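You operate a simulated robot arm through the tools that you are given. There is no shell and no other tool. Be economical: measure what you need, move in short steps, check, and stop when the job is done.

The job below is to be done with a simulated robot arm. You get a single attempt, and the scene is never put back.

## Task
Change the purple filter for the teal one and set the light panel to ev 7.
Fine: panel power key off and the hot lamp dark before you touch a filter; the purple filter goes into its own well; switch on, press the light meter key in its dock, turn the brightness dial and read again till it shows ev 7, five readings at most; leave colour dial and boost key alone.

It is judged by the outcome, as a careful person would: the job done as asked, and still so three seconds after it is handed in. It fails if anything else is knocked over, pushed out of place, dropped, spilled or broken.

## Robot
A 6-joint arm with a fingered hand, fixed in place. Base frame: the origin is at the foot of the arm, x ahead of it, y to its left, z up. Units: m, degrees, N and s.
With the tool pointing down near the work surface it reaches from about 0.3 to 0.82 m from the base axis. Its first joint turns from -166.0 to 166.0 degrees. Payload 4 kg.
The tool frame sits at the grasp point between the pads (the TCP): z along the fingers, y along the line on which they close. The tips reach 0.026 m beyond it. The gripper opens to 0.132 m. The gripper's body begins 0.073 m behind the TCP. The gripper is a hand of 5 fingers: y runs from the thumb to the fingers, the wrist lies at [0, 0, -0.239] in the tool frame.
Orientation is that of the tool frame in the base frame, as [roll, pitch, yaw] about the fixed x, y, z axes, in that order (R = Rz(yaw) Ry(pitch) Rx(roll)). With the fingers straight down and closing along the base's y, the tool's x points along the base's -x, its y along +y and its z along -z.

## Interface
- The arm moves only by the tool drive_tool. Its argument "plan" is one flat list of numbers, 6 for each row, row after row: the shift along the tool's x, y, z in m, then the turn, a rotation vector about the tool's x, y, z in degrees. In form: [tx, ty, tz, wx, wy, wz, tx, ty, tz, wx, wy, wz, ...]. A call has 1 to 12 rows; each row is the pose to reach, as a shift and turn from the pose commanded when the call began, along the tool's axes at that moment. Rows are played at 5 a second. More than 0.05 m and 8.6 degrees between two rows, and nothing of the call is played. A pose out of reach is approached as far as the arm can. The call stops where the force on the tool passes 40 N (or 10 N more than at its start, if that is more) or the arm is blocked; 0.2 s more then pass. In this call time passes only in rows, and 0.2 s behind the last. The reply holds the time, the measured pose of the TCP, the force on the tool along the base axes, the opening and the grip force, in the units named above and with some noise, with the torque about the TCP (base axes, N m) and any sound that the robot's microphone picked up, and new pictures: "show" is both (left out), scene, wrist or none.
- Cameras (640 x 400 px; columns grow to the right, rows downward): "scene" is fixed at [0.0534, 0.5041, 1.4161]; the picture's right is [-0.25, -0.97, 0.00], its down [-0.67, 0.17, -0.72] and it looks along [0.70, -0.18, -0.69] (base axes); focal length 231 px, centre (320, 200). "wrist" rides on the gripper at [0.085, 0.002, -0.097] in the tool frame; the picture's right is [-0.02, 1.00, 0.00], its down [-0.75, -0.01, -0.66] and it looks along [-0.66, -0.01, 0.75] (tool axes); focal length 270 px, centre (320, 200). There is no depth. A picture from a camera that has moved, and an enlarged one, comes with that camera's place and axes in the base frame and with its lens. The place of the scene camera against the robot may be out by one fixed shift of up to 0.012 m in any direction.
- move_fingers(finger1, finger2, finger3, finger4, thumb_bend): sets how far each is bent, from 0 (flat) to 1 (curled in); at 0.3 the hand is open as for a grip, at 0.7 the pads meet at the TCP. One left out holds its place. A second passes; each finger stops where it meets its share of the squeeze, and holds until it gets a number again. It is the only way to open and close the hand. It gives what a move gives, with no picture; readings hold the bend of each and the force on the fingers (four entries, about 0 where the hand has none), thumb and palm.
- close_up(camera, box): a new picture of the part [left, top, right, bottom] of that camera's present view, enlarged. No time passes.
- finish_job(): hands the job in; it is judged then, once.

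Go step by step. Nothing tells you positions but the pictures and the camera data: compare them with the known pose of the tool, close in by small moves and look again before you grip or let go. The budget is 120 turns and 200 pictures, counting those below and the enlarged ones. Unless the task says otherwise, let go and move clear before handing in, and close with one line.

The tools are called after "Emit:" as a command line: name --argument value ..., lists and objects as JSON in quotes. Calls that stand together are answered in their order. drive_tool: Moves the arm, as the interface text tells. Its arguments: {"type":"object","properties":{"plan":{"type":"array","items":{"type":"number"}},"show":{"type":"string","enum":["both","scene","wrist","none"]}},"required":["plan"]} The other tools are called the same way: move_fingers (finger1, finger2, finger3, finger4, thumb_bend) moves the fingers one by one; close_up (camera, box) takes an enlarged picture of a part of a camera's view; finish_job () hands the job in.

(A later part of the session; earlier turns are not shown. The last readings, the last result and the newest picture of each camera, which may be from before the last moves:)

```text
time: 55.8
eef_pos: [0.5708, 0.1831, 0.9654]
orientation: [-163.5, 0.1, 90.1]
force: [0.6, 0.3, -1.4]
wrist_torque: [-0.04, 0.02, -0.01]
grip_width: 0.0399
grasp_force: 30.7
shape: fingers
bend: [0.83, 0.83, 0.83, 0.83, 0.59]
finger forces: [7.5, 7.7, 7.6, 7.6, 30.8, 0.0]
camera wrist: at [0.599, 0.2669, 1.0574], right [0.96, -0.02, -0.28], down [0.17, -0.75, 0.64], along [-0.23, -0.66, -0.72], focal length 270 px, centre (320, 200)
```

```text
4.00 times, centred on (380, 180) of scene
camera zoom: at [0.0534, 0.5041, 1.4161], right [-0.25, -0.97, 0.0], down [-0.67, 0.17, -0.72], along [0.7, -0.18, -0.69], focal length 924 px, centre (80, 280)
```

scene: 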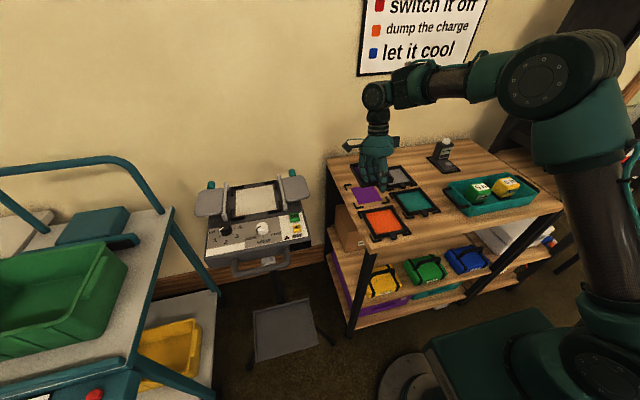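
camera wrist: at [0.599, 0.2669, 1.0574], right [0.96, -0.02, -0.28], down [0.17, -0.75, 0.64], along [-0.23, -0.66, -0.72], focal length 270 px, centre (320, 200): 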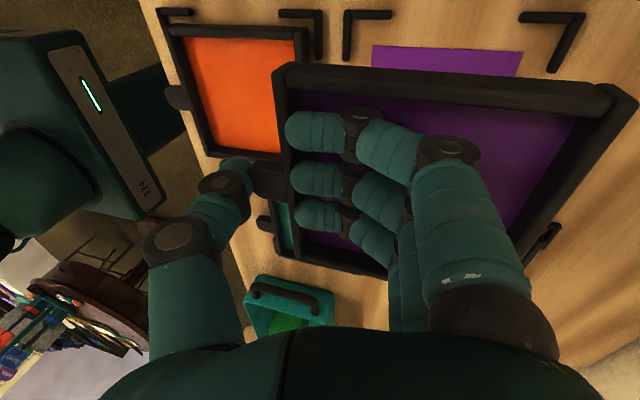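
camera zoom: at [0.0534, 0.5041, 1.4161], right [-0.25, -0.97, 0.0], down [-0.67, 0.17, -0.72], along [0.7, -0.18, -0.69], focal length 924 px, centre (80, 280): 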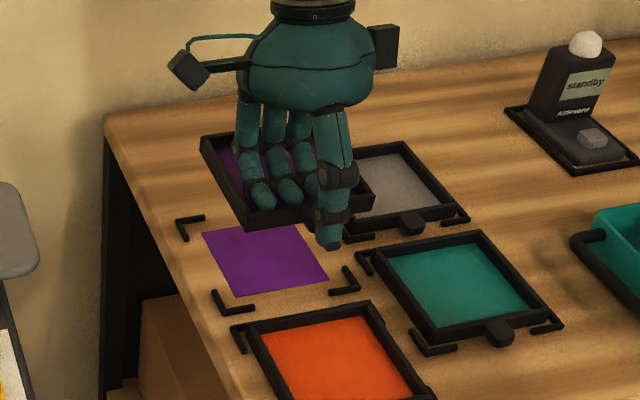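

The well centre comes out at (0.6185, 0.1835) and the filter, now level, is centred about 35 mm ahead of the TCP. I'll line it up and lower to just above the bench.

Emit:
drive_tool --plan '[-0.003, 0.016, 0.011, 0, 0, 0, -0.003, 0.0215, 0.0285, 0, 0, 0, -0.003, 0.0285, 0.049, 0, 0, 0]'

Emit:
close_up --camera "scene" --box '[330, 140, 430, 230]'

```text
time: 56.6
eef_pos: [0.5843, 0.1796, 0.9109]
orientation: [-163.6, 0.0, 90.0]
force: [0.1, -0.8, -0.8]
wrist_torque: [0.0, 0.04, 0.04]
grip_width: 0.0399
grasp_force: 30.0
shape: fingers
bend: [0.83, 0.83, 0.83, 0.83, 0.59]
finger forces: [7.6, 7.6, 7.6, 7.4, 30.6, 0.0]
camera wrist: at [0.6119, 0.2641, 1.0025], right [0.96, -0.02, -0.28], down [0.17, -0.75, 0.64], along [-0.23, -0.66, -0.72], focal length 270 px, centre (320, 200)
```

scene: 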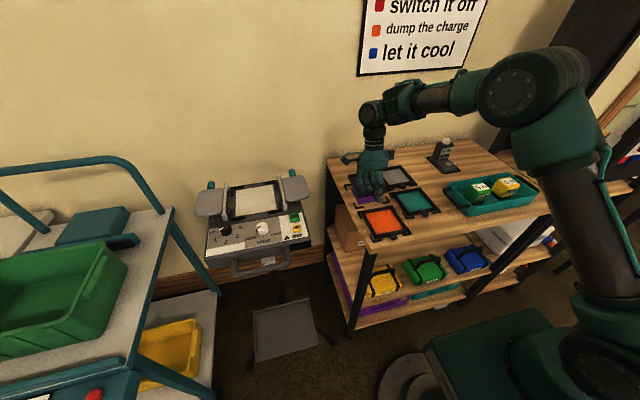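
wrist: 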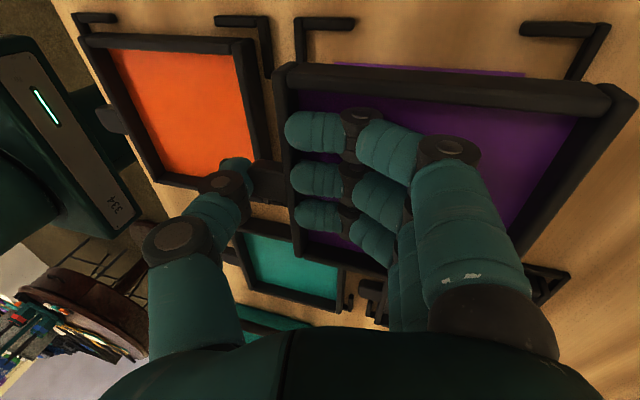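

```text
4.44 times, centred on (380, 185) of scene
camera zoom: at [0.0534, 0.5041, 1.4161], right [-0.25, -0.97, 0.0], down [-0.67, 0.17, -0.72], along [0.7, -0.18, -0.69], focal length 1026 px, centre (53, 267)
```

zoom: 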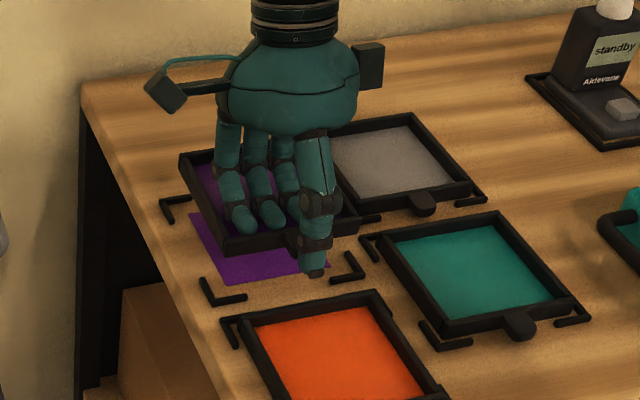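

The alignment matches the well to within a millimetre or so. The thumb comes down close to the orange filter, so I'll keep a slight forward bias and lower slowly.

Emit:
drive_tool --plan '[0, 0.003, 0.005, 0, 0, 0, 0, 0.006, 0.012, 0, 0, 0, 0, 0.0075, 0.0175, 0, 0, 0]'

Emit:
close_up --camera "wrist" --box '[80, 0, 400, 200]'

Emit:
close_up --camera "scene" --box '[340, 160, 420, 220]'

```text
time: 57.4
eef_pos: [0.5849, 0.1796, 0.8924]
orientation: [-163.4, 0.1, 90.0]
force: [-0.5, -0.5, -0.7]
wrist_torque: [0.02, 0.05, 0.01]
grip_width: 0.0399
grasp_force: 30.9
shape: fingers
bend: [0.83, 0.83, 0.83, 0.83, 0.59]
finger forces: [7.5, 7.6, 7.7, 7.6, 30.7, 0.1]
camera wrist: at [0.6139, 0.2638, 0.984], right [0.96, -0.02, -0.28], down [0.17, -0.75, 0.64], along [-0.23, -0.66, -0.72], focal length 270 px, centre (320, 200)
```

scene: 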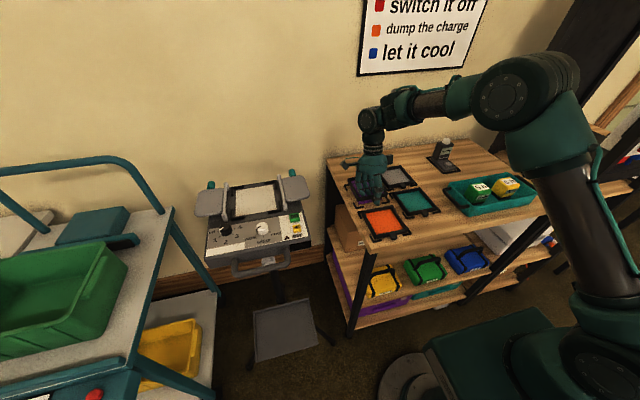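
wrist: 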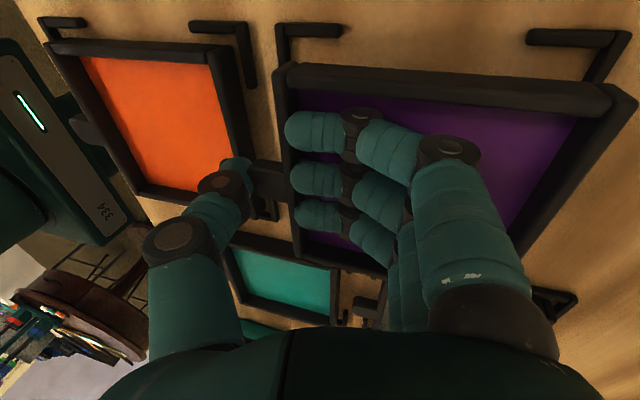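

```text
2.00 times, centred on (240, 100) of wrist
camera zoom: at [0.6139, 0.2638, 0.984], right [0.96, -0.02, -0.28], down [0.17, -0.75, 0.64], along [-0.23, -0.66, -0.72], focal length 541 px, centre (480, 400)
```

zoom: 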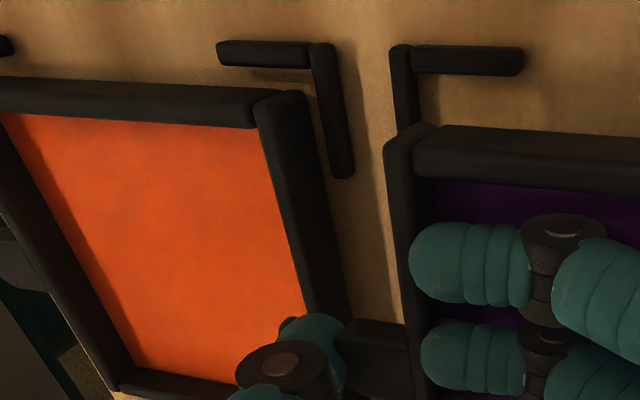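

```text
6.67 times, centred on (380, 190) of scene
camera zoom: at [0.0534, 0.5041, 1.4161], right [-0.25, -0.97, 0.0], down [-0.67, 0.17, -0.72], along [0.7, -0.18, -0.69], focal length 1540 px, centre (-80, 267)
```

zoom: 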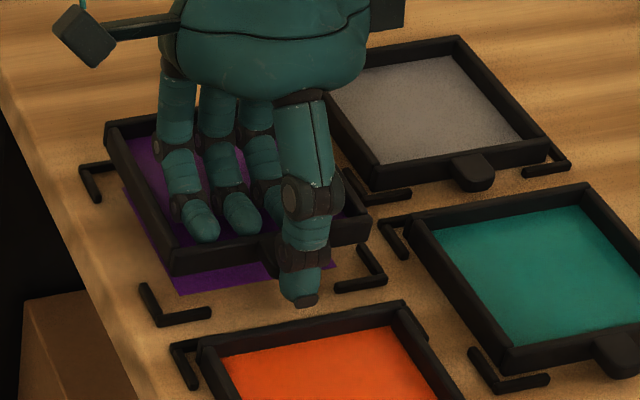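

The thumb may touch the top of the orange frame's rear wall. I'll bias 3 mm forward, lower in small steps and stop at the first contact.

Emit:
drive_tool --plan '[0, 0.003, -0.001, 0, 0, 0, 0, 0.0036, 0.001, 0, 0, 0, 0, 0.0042, 0.003, 0, 0, 0, 0, 0.0048, 0.005, 0, 0, 0]' --show "none"

Emit:
close_up --camera "wrist" --box '[80, 0, 400, 200]'

Emit:
close_up --camera "scene" --box '[340, 160, 420, 220]'

```text
time: 58.4
eef_pos: [0.5888, 0.1786, 0.8844]
orientation: [-163.5, 0.0, 89.9]
force: [0.4, 0.8, -0.2]
wrist_torque: [0.0, 0.02, -0.01]
grip_width: 0.0398
grasp_force: 31.0
shape: fingers
bend: [0.83, 0.83, 0.83, 0.83, 0.59]
finger forces: [7.4, 7.7, 7.6, 7.5, 30.7, 0.0]
```

```text
2.00 times, centred on (240, 100) of wrist
camera zoom: at [0.6174, 0.2641, 0.9774], right [0.96, -0.02, -0.28], down [0.17, -0.75, 0.64], along [-0.23, -0.66, -0.72], focal length 541 px, centre (480, 400)
```

zoom: 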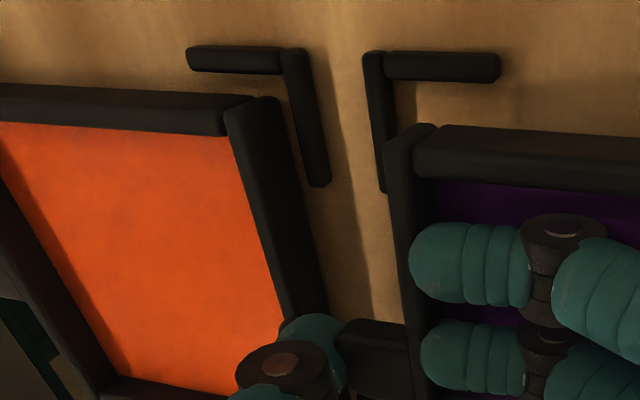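

```text
6.67 times, centred on (380, 190) of scene
camera zoom: at [0.0534, 0.5041, 1.4161], right [-0.25, -0.97, 0.0], down [-0.67, 0.17, -0.72], along [0.7, -0.18, -0.69], focal length 1540 px, centre (-80, 267)
```

zoom: 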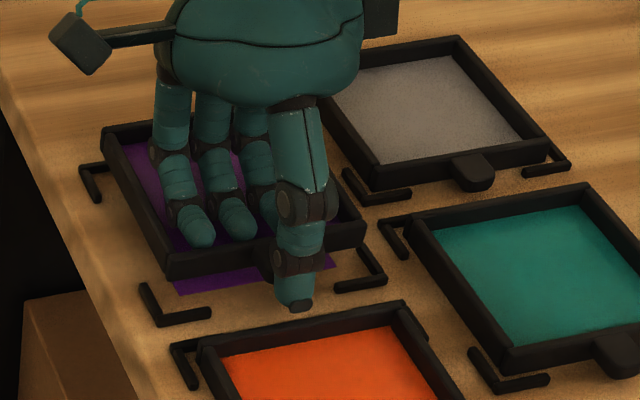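

No contact yet, and the thumb is still above the orange wall. I'll go on down.

Emit:
drive_tool --plan '[0, 0.0006, 0.002, 0, 0, 0, 0, 0.0012, 0.004, 0, 0, 0, 0, 0.0018, 0.006, 0, 0, 0]' --show "none"

Emit:
close_up --camera "scene" --box '[340, 160, 420, 220]'

```text
time: 59.2
eef_pos: [0.5898, 0.1819, 0.8784]
orientation: [-163.3, -0.1, 90.1]
force: [-0.1, -0.8, -0.5]
wrist_torque: [-0.04, 0.0, -0.02]
grip_width: 0.0404
grasp_force: 30.8
shape: fingers
bend: [0.83, 0.83, 0.83, 0.83, 0.59]
finger forces: [7.5, 7.5, 7.6, 7.3, 30.7, 0.1]
```

```text
6.67 times, centred on (380, 190) of scene
camera zoom: at [0.0534, 0.5041, 1.4161], right [-0.25, -0.97, 0.0], down [-0.67, 0.17, -0.72], along [0.7, -0.18, -0.69], focal length 1540 px, centre (-80, 267)
```

zoom: 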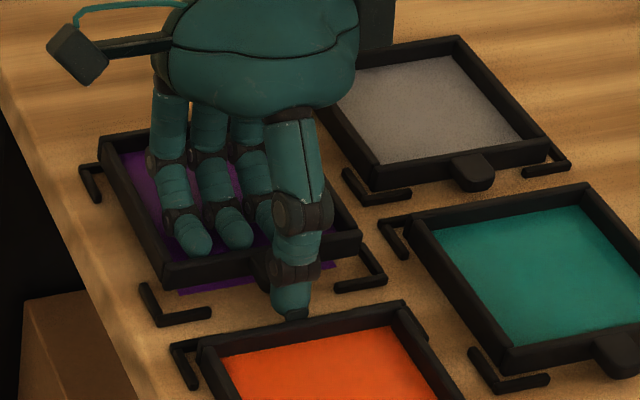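

I'm about 5 mm forward of the well centre, so I'll take back 3 mm and lower to contact.

Emit:
drive_tool --plan '[-0.001, -0.0029, 0.0009, 0, 0, 0, -0.001, -0.0023, 0.0029, 0, 0, 0, -0.001, -0.0017, 0.0049, 0, 0, 0]' --show "none"

Emit:
close_up --camera "scene" --box '[340, 160, 420, 220]'

Emit:
close_up --camera "wrist" --box '[140, 0, 640, 320]'

```text
time: 60.0
eef_pos: [0.5854, 0.1792, 0.8735]
orientation: [-163.6, 0.0, 89.9]
force: [-0.4, 0.3, 0.1]
wrist_torque: [-0.02, 0.01, -0.03]
grip_width: 0.0401
grasp_force: 31.0
shape: fingers
bend: [0.83, 0.83, 0.83, 0.83, 0.59]
finger forces: [7.6, 7.6, 7.5, 7.5, 31.1, 0.0]
```

```text
6.67 times, centred on (380, 190) of scene
camera zoom: at [0.0534, 0.5041, 1.4161], right [-0.25, -0.97, 0.0], down [-0.67, 0.17, -0.72], along [0.7, -0.18, -0.69], focal length 1540 px, centre (-80, 267)
```

zoom: 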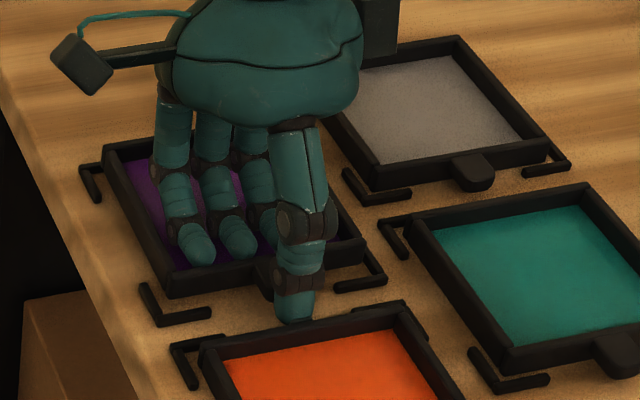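

```text
1.25 times, centred on (390, 160) of wrist
camera zoom: at [0.6143, 0.2637, 0.9674], right [0.96, -0.02, -0.28], down [0.17, -0.75, 0.64], along [-0.23, -0.66, -0.72], focal length 338 px, centre (232, 250)
```

zoom: 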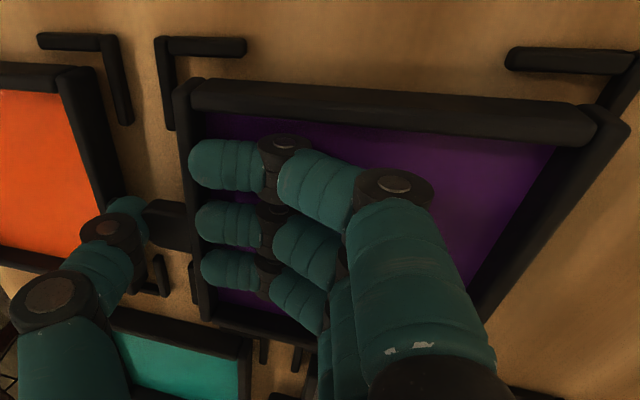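

The filter sits inside all the brackets in the view, with no contact yet. I'll continue down gently.

Emit:
drive_tool --plan '[0, 0.0006, 0.002, 0, 0, 0, 0, 0.0012, 0.004, 0, 0, 0, 0, 0.0018, 0.006, 0, 0, 0]' --show "none"

Emit:
close_up --camera "scene" --box '[340, 160, 420, 220]'

```text
time: 60.8
eef_pos: [0.5869, 0.1799, 0.8689]
orientation: [-163.6, 0.0, 90.0]
force: [0.3, -1.6, 4.8]
wrist_torque: [0.0, 0.16, 0.01]
grip_width: 0.0398
grasp_force: 33.6
shape: fingers
bend: [0.83, 0.83, 0.83, 0.83, 0.59]
finger forces: [8.2, 8.1, 8.0, 7.8, 34.4, 0.0]
```

```text
6.67 times, centred on (380, 190) of scene
camera zoom: at [0.0534, 0.5041, 1.4161], right [-0.25, -0.97, 0.0], down [-0.67, 0.17, -0.72], along [0.7, -0.18, -0.69], focal length 1540 px, centre (-80, 267)
```

zoom: 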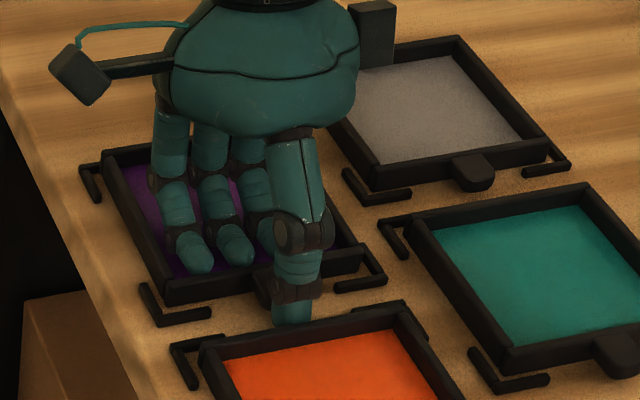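

It has touched down at about 5 N and lies in the well. I'll release by easing the fingers off the wall, keeping the thumb still so it doesn't nudge the orange filter.

Emit:
move_fingers --finger1 0.76 --finger2 0.76 --finger3 0.76 --finger4 0.76

Emit:
close_up --camera "scene" --box '[340, 160, 420, 220]'

```text
time: 61.7
eef_pos: [0.5868, 0.1807, 0.8715]
orientation: [-163.7, -0.1, 90.1]
force: [-6.2, -0.3, 17.0]
wrist_torque: [-0.01, -0.17, 0.0]
grip_width: 0.0387
grasp_force: 32.2
shape: fingers
bend: [0.77, 0.77, 0.77, 0.77, 0.6]
finger forces: [9.5, 9.2, 9.5, 8.8, 27.8, 0.0]
stopped: the force on the tool passed its limit at 41 N (the readings are from after the stop); the commanded pose is now the measured one
```

```text
6.67 times, centred on (380, 190) of scene
camera zoom: at [0.0534, 0.5041, 1.4161], right [-0.25, -0.97, 0.0], down [-0.67, 0.17, -0.72], along [0.7, -0.18, -0.69], focal length 1540 px, centre (-80, 267)
```

zoom: 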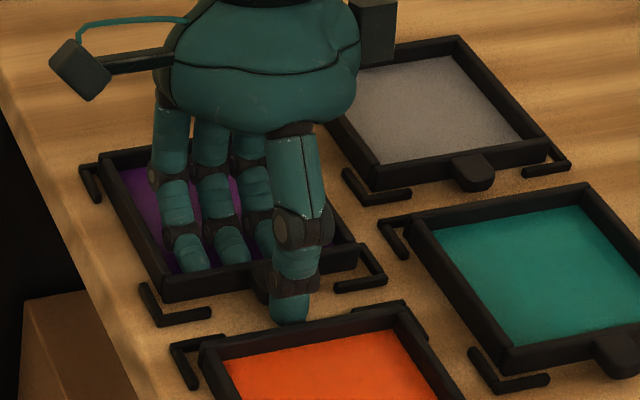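

The filter lies flat. The uncurling fingers are pressing on the glass, so I'll relax the thumb slightly and rise a few millimetres.

Emit:
move_fingers --thumb_bend 0.575

Emit:
drive_tool --plan '[0, -0.0006, -0.002, 0, 0, 0, 0, -0.0012, -0.004, 0, 0, 0]' --show "none"

Emit:
close_up --camera "scene" --box '[340, 160, 420, 220]'

Emit:
close_up --camera "wrist" --box '[140, 0, 640, 320]'

```text
time: 62.7
eef_pos: [0.5882, 0.1806, 0.87]
orientation: [-163.8, 0.0, 90.1]
force: [8.7, -0.7, 24.3]
wrist_torque: [0.0, 0.1, 0.0]
grip_width: 0.0395
grasp_force: 20.9
shape: fingers
bend: [0.77, 0.77, 0.77, 0.77, 0.54]
finger forces: [7.6, 7.7, 8.3, 8.0, 9.6, 0.0]
```

```text
time: 63.3
eef_pos: [0.5869, 0.1805, 0.8736]
orientation: [-163.4, 0.0, 89.9]
force: [-0.7, 0.0, 0.4]
wrist_torque: [0.0, -0.07, -0.01]
grip_width: 0.0393
grasp_force: 8.9
shape: fingers
bend: [0.76, 0.76, 0.76, 0.76, 0.54]
finger forces: [2.2, 2.2, 2.6, 2.3, 8.4, 0.0]
```

```text
6.67 times, centred on (380, 190) of scene
camera zoom: at [0.0534, 0.5041, 1.4161], right [-0.25, -0.97, 0.0], down [-0.67, 0.17, -0.72], along [0.7, -0.18, -0.69], focal length 1540 px, centre (-80, 267)
```

zoom: 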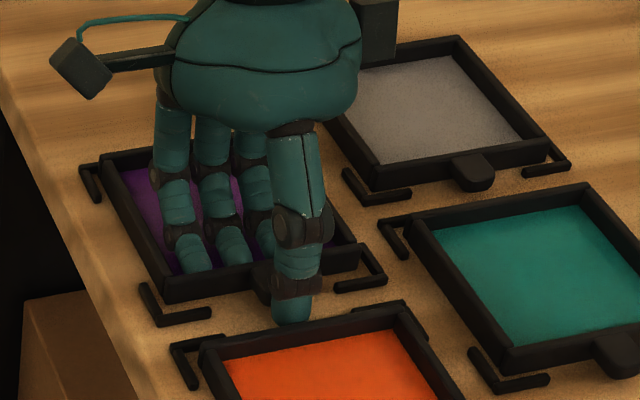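

```text
1.25 times, centred on (390, 160) of wrist
camera zoom: at [0.6141, 0.264, 0.9651], right [0.96, -0.02, -0.28], down [0.17, -0.75, 0.64], along [-0.23, -0.66, -0.72], focal length 338 px, centre (232, 250)
```

zoom: 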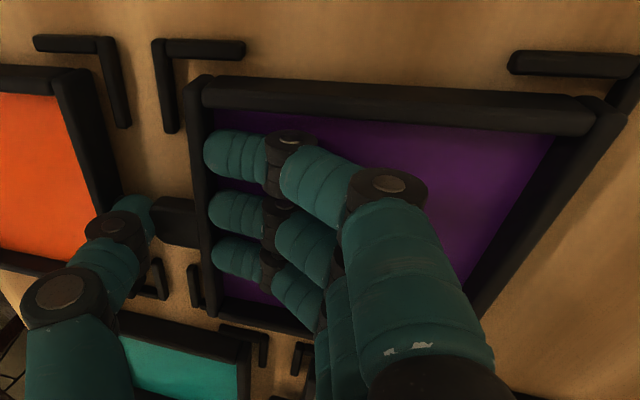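

A light grip remains, so I'll open the fingers a little more and lift.

Emit:
move_fingers --finger1 0.73 --finger2 0.73 --finger3 0.73 --finger4 0.73 --thumb_bend 0.53

Emit:
drive_tool --plan '[0, -0.0015, -0.004, 0, 0, 0, 0, -0.002, -0.008, 0, 0, 0]' --show "none"

Emit:
close_up --camera "wrist" --box '[140, 0, 640, 320]'

```text
time: 64.3
eef_pos: [0.5873, 0.1807, 0.8744]
orientation: [-163.6, 0.0, 90.0]
force: [-4.0, -0.8, 12.2]
wrist_torque: [-0.04, 0.09, 0.01]
grip_width: 0.0399
grasp_force: 9.0
shape: fingers
bend: [0.74, 0.74, 0.74, 0.74, 0.52]
finger forces: [3.4, 3.5, 3.5, 3.6, 4.1, 0.0]
```

```text
time: 64.9
eef_pos: [0.5867, 0.1809, 0.8808]
orientation: [-163.7, 0.1, 89.9]
force: [-3.2, -0.5, -0.6]
wrist_torque: [0.03, 0.02, 0.03]
grip_width: 0.0414
grasp_force: 1.5
shape: fingers
bend: [0.73, 0.73, 0.73, 0.73, 0.52]
finger forces: [0.0, 0.0, 0.0, 0.0, 3.0, 0.0]
```

```text
1.25 times, centred on (390, 160) of wrist
camera zoom: at [0.6154, 0.2644, 0.9744], right [0.96, -0.02, -0.28], down [0.17, -0.75, 0.64], along [-0.22, -0.66, -0.72], focal length 338 px, centre (232, 250)
```

zoom: 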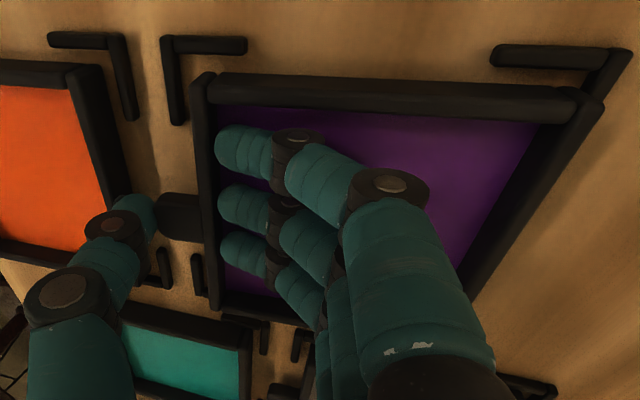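

The fingers are clear and only the thumb still rests lightly on the tab. I'll lift straight up.

Emit:
drive_tool --plan '[0, -0.0035, -0.009, 0, 0, 0, 0, -0.008, -0.024, 0, 0, 0, 0, -0.017, -0.0575, 0, 0, 0, 0, -0.03, -0.1, 0, 0, 0]'

Emit:
close_up --camera "scene" --box '[330, 150, 450, 240]'

```text
time: 65.9
eef_pos: [0.5852, 0.1789, 0.9872]
orientation: [-163.7, 0.0, 90.0]
force: [-0.1, 0.5, -0.4]
wrist_torque: [0.0, -0.02, -0.01]
grip_width: 0.0393
grasp_force: 0.0
shape: fingers
bend: [0.73, 0.73, 0.73, 0.73, 0.53]
finger forces: [0.0, 0.1, 0.1, 0.0, 0.0, 0.1]
camera wrist: at [0.614, 0.2641, 1.0795], right [0.96, -0.02, -0.28], down [0.17, -0.75, 0.64], along [-0.22, -0.66, -0.72], focal length 270 px, centre (320, 200)
```

scene: 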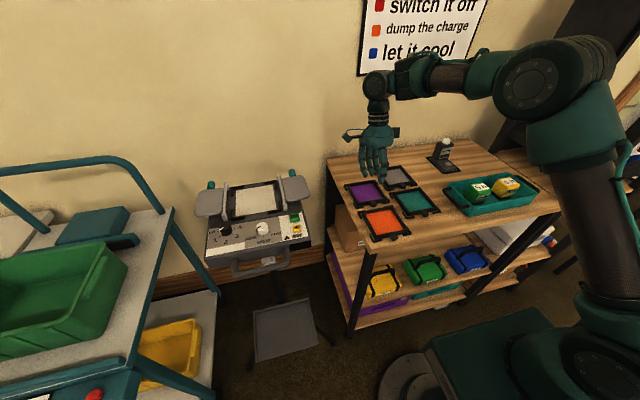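
wrist: 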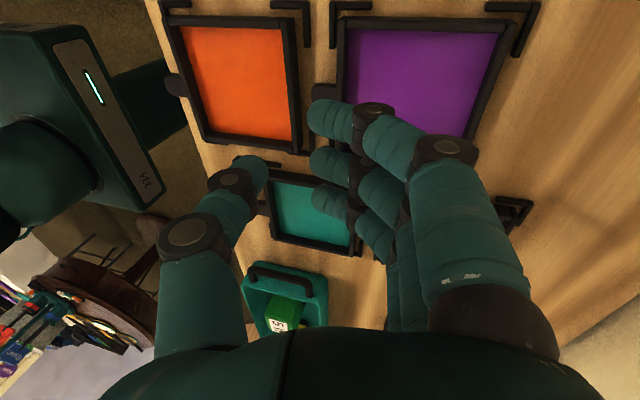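

```text
4.44 times, centred on (390, 195) of scene
camera zoom: at [0.0534, 0.5041, 1.4161], right [-0.25, -0.97, 0.0], down [-0.67, 0.17, -0.72], along [0.7, -0.18, -0.69], focal length 1026 px, centre (9, 222)
```

zoom: 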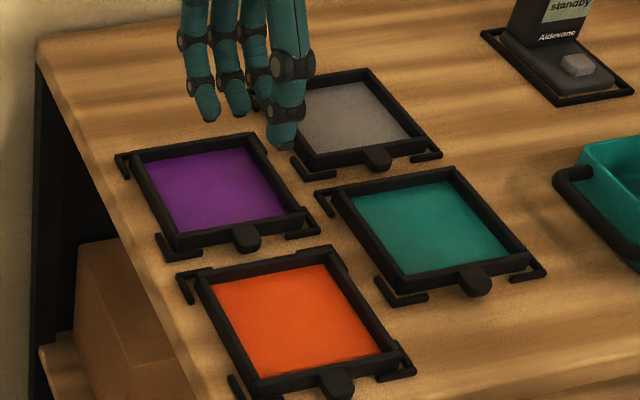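

The purple filter is in its own well and nothing else has moved. Next I'll hover over the teal filter, untilted.

Emit:
move_fingers --finger1 0.67 --finger2 0.67 --finger3 0.67 --finger4 0.67 --thumb_bend 0.46

Emit:
drive_tool --plan '[-0.025, -0.018, 0.0028, -4, 0, 0, -0.05, -0.036, 0.0056, -8, 0, 0, -0.08, -0.058, 0.009, -12, 0, 0, -0.105, -0.076, 0.0115, -16.5, 0, 0, -0.129, -0.0938, 0.0142, -16.5, 0, 0]'

Emit:
close_up --camera "wrist" --box '[180, 20, 480, 200]'

```text
time: 66.9
eef_pos: [0.5857, 0.1806, 0.9867]
orientation: [-163.7, -0.1, 90.0]
force: [0.6, 0.0, 0.5]
wrist_torque: [-0.02, -0.01, -0.01]
grip_width: 0.0549
grasp_force: 0.0
shape: fingers
bend: [0.67, 0.67, 0.67, 0.67, 0.46]
finger forces: [0.0, 0.0, 0.1, 0.0, 0.0, 0.0]
```

```text
time: 68.1
eef_pos: [0.4927, 0.0513, 0.9977]
orientation: [179.7, 0.0, 90.0]
force: [-0.5, 0.5, -0.9]
wrist_torque: [0.01, -0.04, 0.0]
grip_width: 0.0558
grasp_force: 0.1
shape: fingers
bend: [0.67, 0.67, 0.67, 0.67, 0.46]
finger forces: [0.1, 0.1, 0.0, 0.1, 0.1, 0.1]
camera wrist: at [0.4928, 0.135, 1.0954], right [1.0, -0.02, 0.01], down [-0.02, -0.75, 0.66], along [-0.01, -0.66, -0.75], focal length 270 px, centre (320, 200)
```

scene: 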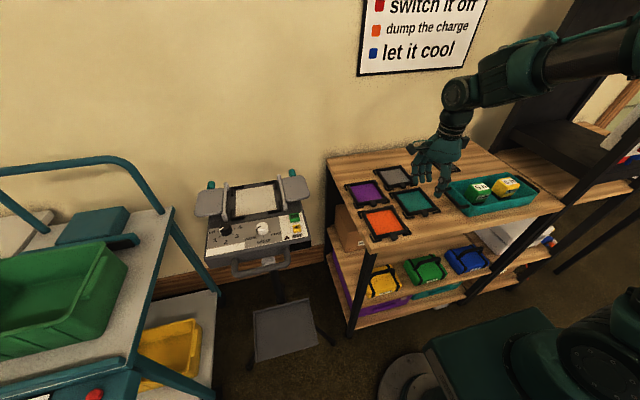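
wrist: 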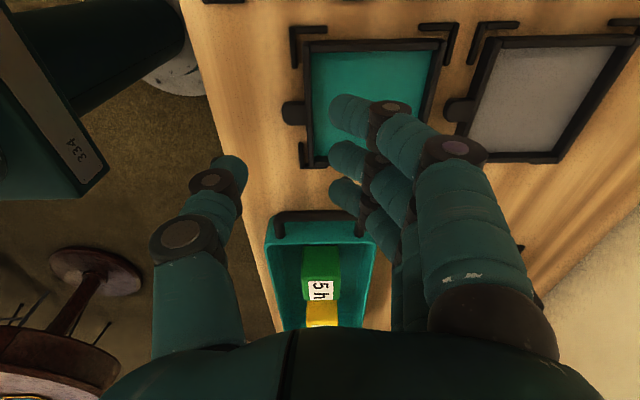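

```text
2.13 times, centred on (330, 110) of wrist
camera zoom: at [0.4928, 0.135, 1.0954], right [1.0, -0.02, 0.01], down [-0.02, -0.75, 0.66], along [-0.01, -0.66, -0.75], focal length 577 px, centre (299, 392)
```

zoom: 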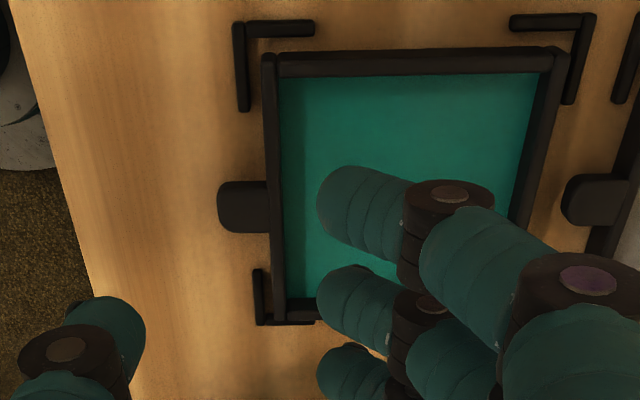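

The teal filter's tab front is at x≈0.459 and its centre at y≈0.039. I'll line up with the same grip geometry and lower.

Emit:
drive_tool --plan '[-0.006, -0.001, 0.02, 0, 0, 0, -0.012, -0.0015, 0.05, 0, 0, 0, -0.012, -0.0015, 0.075, 0, 0, 0, -0.012, -0.0015, 0.085, 0, 0, 0]' --show "none"

Emit:
close_up --camera "wrist" --box '[180, 20, 480, 200]'

Emit:
close_up --camera "scene" --box '[380, 150, 480, 230]'

```text
time: 69.1
eef_pos: [0.4908, 0.0392, 0.9136]
orientation: [179.7, 0.0, 90.1]
force: [-0.1, -0.8, 0.6]
wrist_torque: [-0.01, -0.01, 0.04]
grip_width: 0.0555
grasp_force: 0.0
shape: fingers
bend: [0.67, 0.67, 0.67, 0.67, 0.46]
finger forces: [0.0, 0.0, 0.0, 0.0, 0.1, 0.0]
```

```text
2.13 times, centred on (330, 110) of wrist
camera zoom: at [0.4908, 0.1236, 1.0105], right [1.0, -0.02, 0.0], down [-0.02, -0.75, 0.66], along [-0.01, -0.66, -0.75], focal length 577 px, centre (299, 392)
```

zoom: 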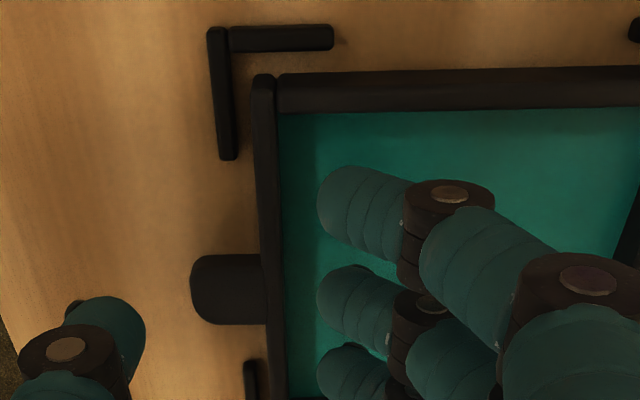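

```text
5.00 times, centred on (430, 190) of scene
camera zoom: at [0.0534, 0.5041, 1.4161], right [-0.25, -0.97, 0.0], down [-0.67, 0.17, -0.72], along [0.7, -0.18, -0.69], focal length 1155 px, centre (-230, 250)
```

zoom: 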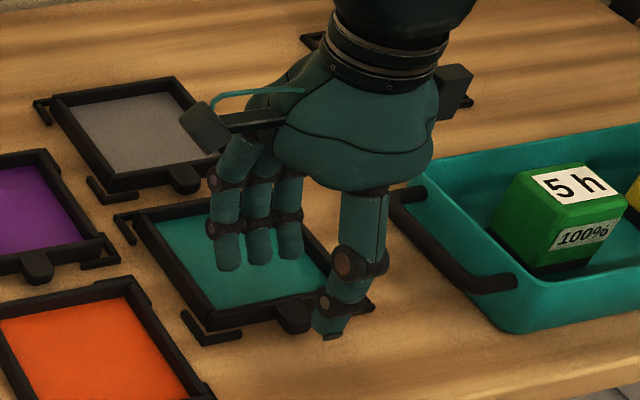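

It matches the earlier geometry, so I'll lower the rest and watch for contact.

Emit:
drive_tool --plan '[0, 0, 0.008, 0, 0, 0, 0, 0, 0.014, 0, 0, 0, 0, 0, 0.017, 0, 0, 0]' --show "none"

Emit:
close_up --camera "wrist" --box '[180, 20, 480, 200]'

```text
time: 69.9
eef_pos: [0.4911, 0.04, 0.897]
orientation: [179.8, 0.0, 90.0]
force: [0.0, -0.2, -0.6]
wrist_torque: [0.0, 0.02, 0.0]
grip_width: 0.0552
grasp_force: 0.0
shape: fingers
bend: [0.67, 0.67, 0.67, 0.67, 0.46]
finger forces: [0.0, 0.0, 0.0, 0.0, 0.0, 0.0]
```

```text
2.13 times, centred on (330, 110) of wrist
camera zoom: at [0.4911, 0.1237, 0.9943], right [1.0, -0.02, 0.0], down [-0.02, -0.75, 0.66], along [-0.01, -0.66, -0.75], focal length 577 px, centre (299, 392)
```

zoom: 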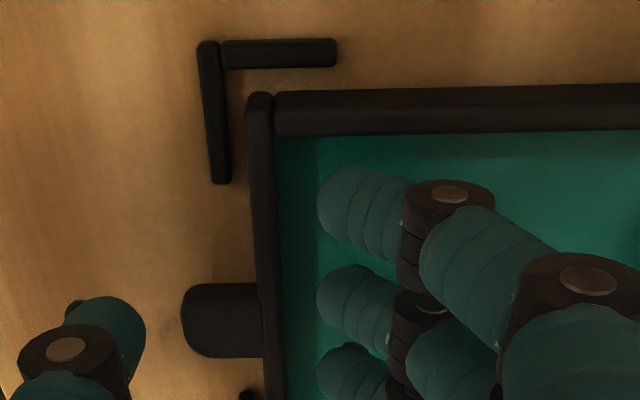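

Still no contact. A few more small steps.

Emit:
drive_tool --plan '[0, 0, 0.003, 0, 0, 0, 0, 0, 0.006, 0, 0, 0, 0, 0, 0.008, 0, 0, 0]' --show "none"

```text
time: 70.7
eef_pos: [0.4908, 0.039, 0.8898]
orientation: [179.8, 0.0, 90.0]
force: [-0.1, -0.3, 0.1]
wrist_torque: [0.0, -0.01, -0.02]
grip_width: 0.0553
grasp_force: 0.1
shape: fingers
bend: [0.67, 0.67, 0.67, 0.67, 0.46]
finger forces: [0.1, 0.0, 0.0, 0.1, 0.1, 0.0]
```

Emit:
drive_tool --plan '[0, 0, 0.0015, 0, 0, 0, 0, 0, 0.003, 0, 0, 0, 0, 0, 0.0045, 0, 0, 0]' --show "none"

Emit:
close_up --camera "wrist" --box '[180, 20, 480, 200]'

```text
time: 71.5
eef_pos: [0.4915, 0.0395, 0.8843]
orientation: [179.7, 0.0, 90.0]
force: [0.3, 0.0, -0.3]
wrist_torque: [0.0, 0.02, 0.0]
grip_width: 0.0554
grasp_force: 0.2
shape: fingers
bend: [0.67, 0.67, 0.67, 0.67, 0.46]
finger forces: [0.0, 0.0, 0.0, 0.1, 0.1, 0.0]
```

```text
2.13 times, centred on (330, 110) of wrist
camera zoom: at [0.4923, 0.1234, 0.9817], right [1.0, -0.02, 0.0], down [-0.02, -0.75, 0.66], along [-0.01, -0.66, -0.75], focal length 577 px, centre (299, 392)
```

zoom: 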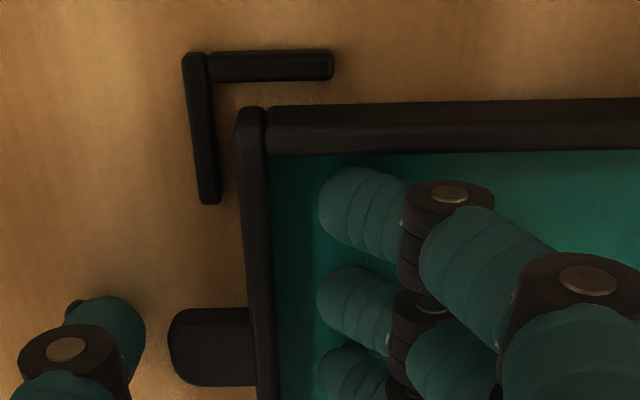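

I should be just above the glass, so one more small step and then I'll close as before.

Emit:
drive_tool --plan '[0, 0, 0.0015, 0, 0, 0, 0, 0, 0.0025, 0, 0, 0]' --show "none"

Emit:
move_fingers --finger1 0.74 --finger2 0.74 --finger3 0.74 --finger4 0.74 --thumb_bend 0.62

Emit:
close_up --camera "wrist" --box '[180, 20, 480, 200]'

```text
time: 72.1
eef_pos: [0.4914, 0.0401, 0.8831]
orientation: [179.7, 0.0, 90.0]
force: [1.8, -1.9, 13.5]
wrist_torque: [-0.07, -0.18, -0.04]
grip_width: 0.0551
grasp_force: 6.3
shape: fingers
bend: [0.68, 0.68, 0.68, 0.68, 0.46]
finger forces: [3.2, 3.2, 3.3, 3.4, 0.0, 0.0]
```

```text
time: 73.1
eef_pos: [0.4915, 0.039, 0.8824]
orientation: [179.8, 0.0, 90.1]
force: [-1.3, -0.9, 3.1]
wrist_torque: [0.0, 0.15, 0.03]
grip_width: 0.039
grasp_force: 9.7
shape: fingers
bend: [0.74, 0.74, 0.74, 0.74, 0.57]
finger forces: [2.1, 2.0, 2.2, 2.2, 10.7, 0.0]
```

```text
2.13 times, centred on (330, 110) of wrist
camera zoom: at [0.4921, 0.1238, 0.9794], right [1.0, -0.02, 0.0], down [-0.02, -0.75, 0.66], along [-0.01, -0.66, -0.75], focal length 577 px, centre (299, 392)
```

zoom: 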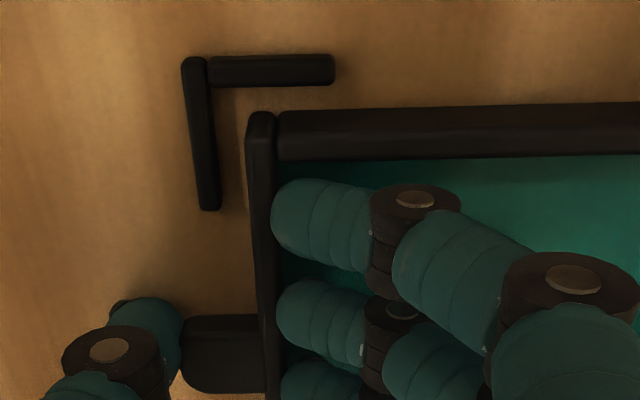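

Contact is the same as before. I'll squeeze and lift.

Emit:
move_fingers --finger1 0.85 --finger2 0.85 --finger3 0.85 --finger4 0.85 --thumb_bend 0.75

Emit:
drive_tool --plan '[0, 0, -0.01, 0, 0, 0, 0, 0, -0.03, 0, 0, 0, 0, 0, -0.06, 0, 0, 0, 0, 0, -0.1, 0, 0, 0, 0, 0, -0.145, 0, 0, 0, 0, 0, -0.19, 0, 0, 0]'

Emit:
close_up --camera "scene" --box '[330, 100, 490, 240]'

```text
time: 74.1
eef_pos: [0.4913, 0.0406, 0.8813]
orientation: [179.7, 0.0, 90.0]
force: [-0.4, 0.2, -1.9]
wrist_torque: [-0.01, 0.0, -0.03]
grip_width: 0.0402
grasp_force: 31.8
shape: fingers
bend: [0.83, 0.83, 0.82, 0.82, 0.58]
finger forces: [7.6, 7.6, 7.7, 8.7, 31.9, 0.1]
```

```text
time: 75.5
eef_pos: [0.491, 0.0397, 1.0741]
orientation: [179.8, 0.0, 90.0]
force: [0.2, -0.1, 0.1]
wrist_torque: [0.03, 0.03, 0.04]
grip_width: 0.0401
grasp_force: 31.1
shape: fingers
bend: [0.83, 0.83, 0.83, 0.82, 0.58]
finger forces: [7.5, 7.6, 7.6, 8.4, 31.7, 0.0]
camera wrist: at [0.4923, 0.1228, 1.1704], right [1.0, -0.02, 0.0], down [-0.02, -0.75, 0.66], along [-0.01, -0.66, -0.75], focal length 270 px, centre (320, 200)
```

scene: 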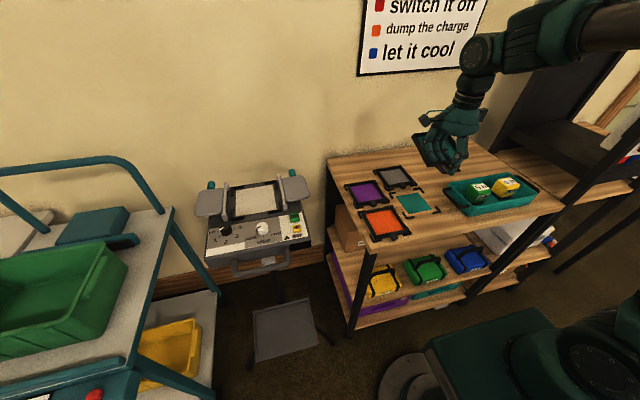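
wrist: 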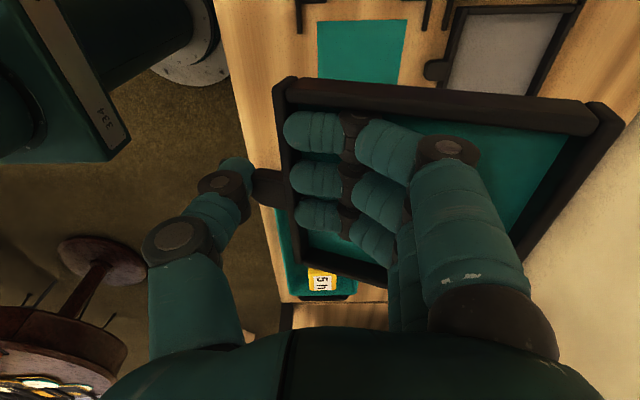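

```text
2.86 times, centred on (410, 170) of scene
camera zoom: at [0.0534, 0.5041, 1.4161], right [-0.25, -0.97, 0.0], down [-0.67, 0.17, -0.72], along [0.7, -0.18, -0.69], focal length 660 px, centre (63, 286)
```

zoom: 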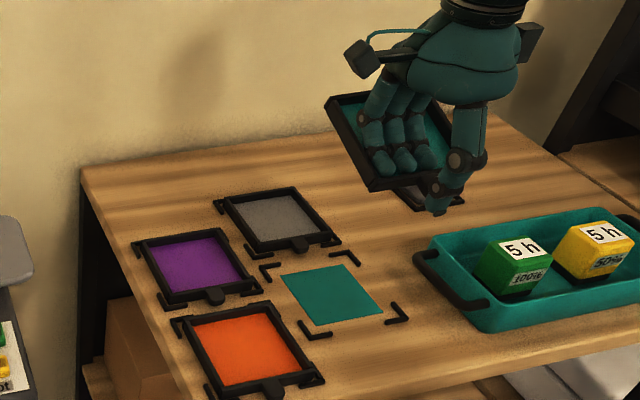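

The teal filter is held the same way. I'll carry it back over the panel at height.

Emit:
drive_tool --plan '[0.04, 0, -0.01, 0, 0, 0, 0.085, -0.005, -0.015, 0, 0, 0, 0.13, -0.01, -0.018, 0, 0, 0, 0.175, -0.015, -0.018, 0, 0, 0, 0.22, -0.016, -0.018, 0, 0, 0, 0.265, -0.016, -0.018, 0, 0, 0, 0.31, -0.016, -0.018, 0, 0, 0, 0.355, -0.016, -0.018, 0, 0, 0, 0.4, -0.016, -0.018, 0, 0, 0, 0.445, -0.016, -0.018, 0, 0, 0, 0.485, -0.016, -0.018, 0, 0, 0, 0.52, -0.016, -0.018, 0, 0, 0]'

Emit:
close_up --camera "wrist" --box '[240, 0, 640, 250]'

Emit:
close_up --camera "scene" --box '[200, 120, 320, 240]'

```text
time: 78.1
eef_pos: [0.4735, 0.5587, 1.0916]
orientation: [179.8, 0.0, 89.9]
force: [0.3, -0.5, -0.7]
wrist_torque: [0.01, 0.04, -0.01]
grip_width: 0.0398
grasp_force: 30.2
shape: fingers
bend: [0.83, 0.83, 0.83, 0.83, 0.58]
finger forces: [7.4, 7.1, 7.0, 8.5, 30.1, 0.0]
camera wrist: at [0.4732, 0.6426, 1.1878], right [1.0, -0.02, 0.0], down [-0.02, -0.75, 0.66], along [-0.01, -0.66, -0.75], focal length 270 px, centre (320, 200)
```

scene: 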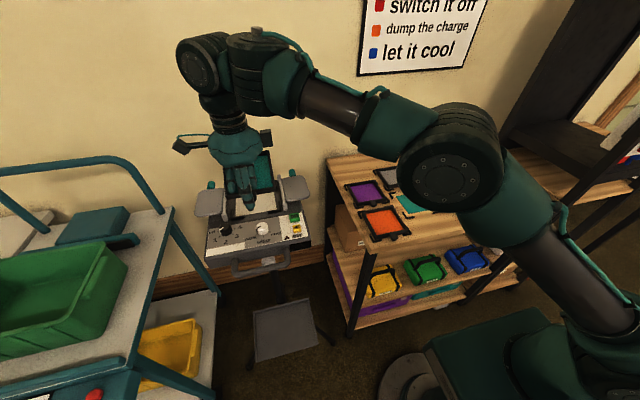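
wrist: 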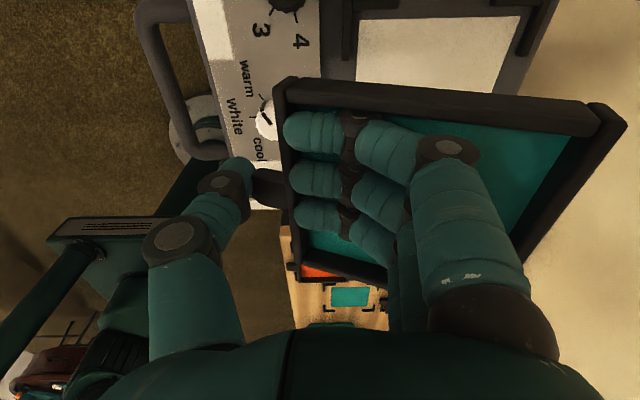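

```text
1.60 times, centred on (440, 125) of wrist
camera zoom: at [0.4732, 0.6426, 1.1878], right [1.0, -0.02, 0.0], down [-0.02, -0.75, 0.66], along [-0.01, -0.66, -0.75], focal length 432 px, centre (128, 320)
```

zoom: 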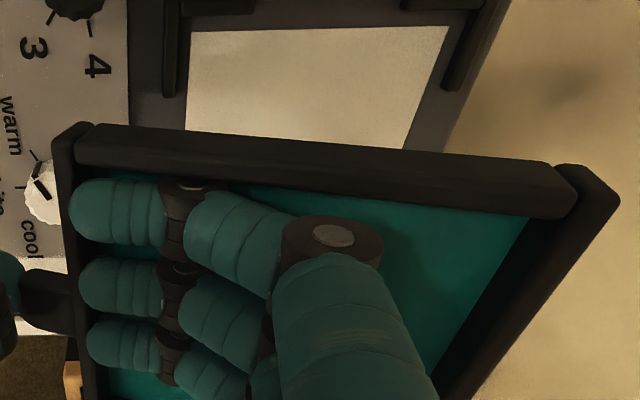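

```text
3.33 times, centred on (260, 180) of scene
camera zoom: at [0.0534, 0.5041, 1.4161], right [-0.25, -0.97, 0.0], down [-0.67, 0.17, -0.72], along [0.7, -0.18, -0.69], focal length 770 px, centre (520, 267)
```

zoom: 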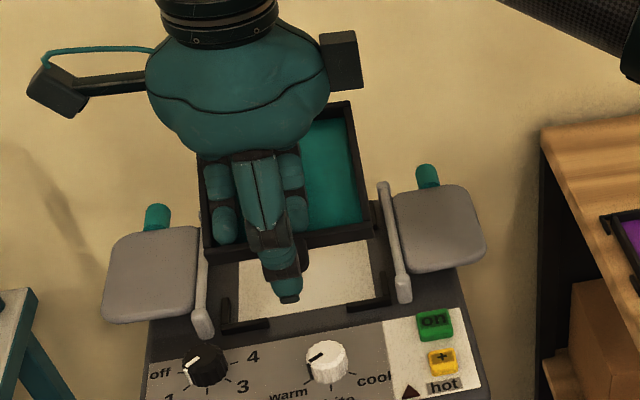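

Levelling by tilt would be out of reach here. But the pick-up sequence can be reversed: rest the front edge on the seat and uncurl the fingers, which lets the rear pivot down. The seat centre is about (0.555, 0.559) with 3° yaw, so I'll move over it.

Emit:
drive_tool --plan '[0, 0.012, 0.01, 0, 0, -1, 0.001, 0.024, 0.022, 0, 0, -2, 0.001, 0.036, 0.034, 0, 0, -3, 0.001, 0.0425, 0.045, 0, 0, -3]'

Emit:
close_up --camera "wrist" --box '[160, 0, 640, 280]'

Emit:
close_up --camera "scene" --box '[200, 120, 320, 240]'

```text
time: 79.1
eef_pos: [0.5159, 0.5593, 1.0457]
orientation: [179.8, 0.1, 93.0]
force: [-0.1, 0.3, -0.2]
wrist_torque: [0.03, 0.03, -0.01]
grip_width: 0.0401
grasp_force: 29.6
shape: fingers
bend: [0.83, 0.83, 0.83, 0.83, 0.58]
finger forces: [7.4, 7.2, 7.0, 8.2, 30.2, 0.0]
camera wrist: at [0.5134, 0.6439, 1.1425], right [1.0, 0.03, 0.0], down [0.02, -0.75, 0.66], along [0.02, -0.66, -0.75], focal length 270 px, centre (320, 200)
```

scene: 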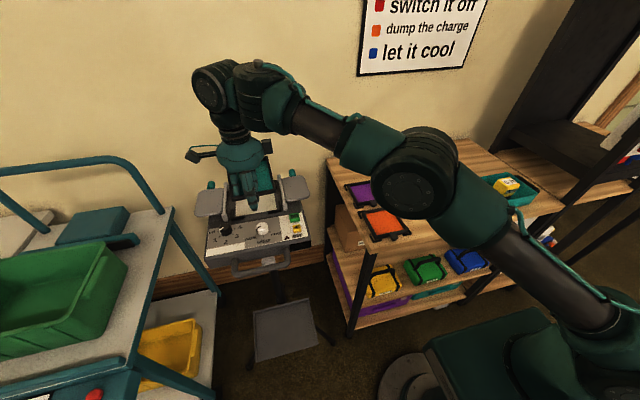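
wrist: 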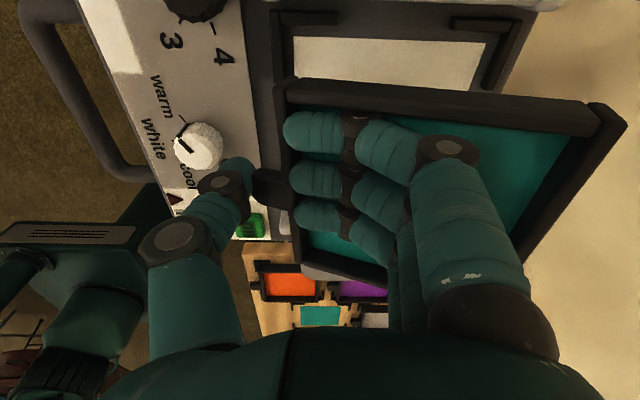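

```text
1.33 times, centred on (400, 140) of wrist
camera zoom: at [0.5134, 0.6439, 1.1425], right [1.0, 0.03, 0.0], down [0.02, -0.75, 0.66], along [0.02, -0.66, -0.75], focal length 360 px, centre (213, 280)
```

zoom: 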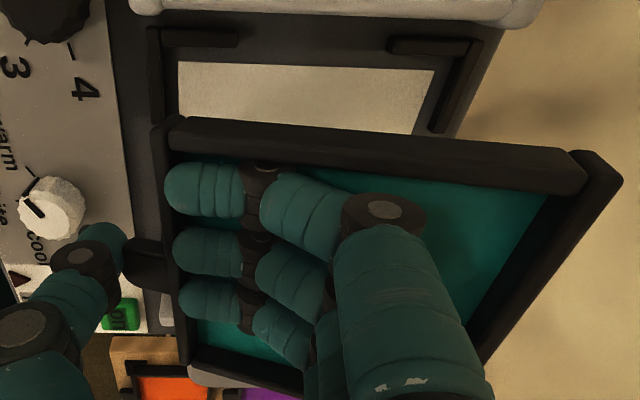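

```text
3.33 times, centred on (260, 180) of scene
camera zoom: at [0.0534, 0.5041, 1.4161], right [-0.25, -0.97, 0.0], down [-0.67, 0.17, -0.72], along [0.7, -0.18, -0.69], focal length 770 px, centre (520, 267)
```

zoom: 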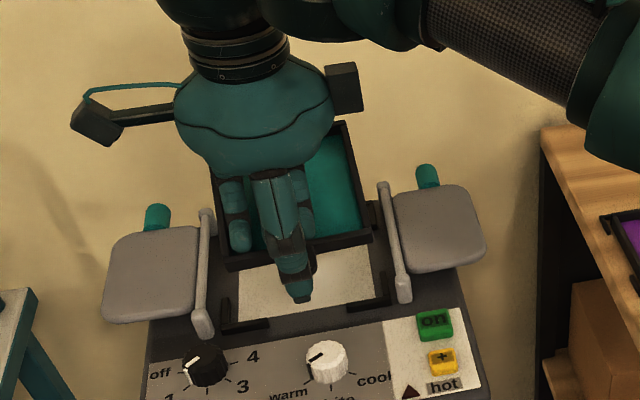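

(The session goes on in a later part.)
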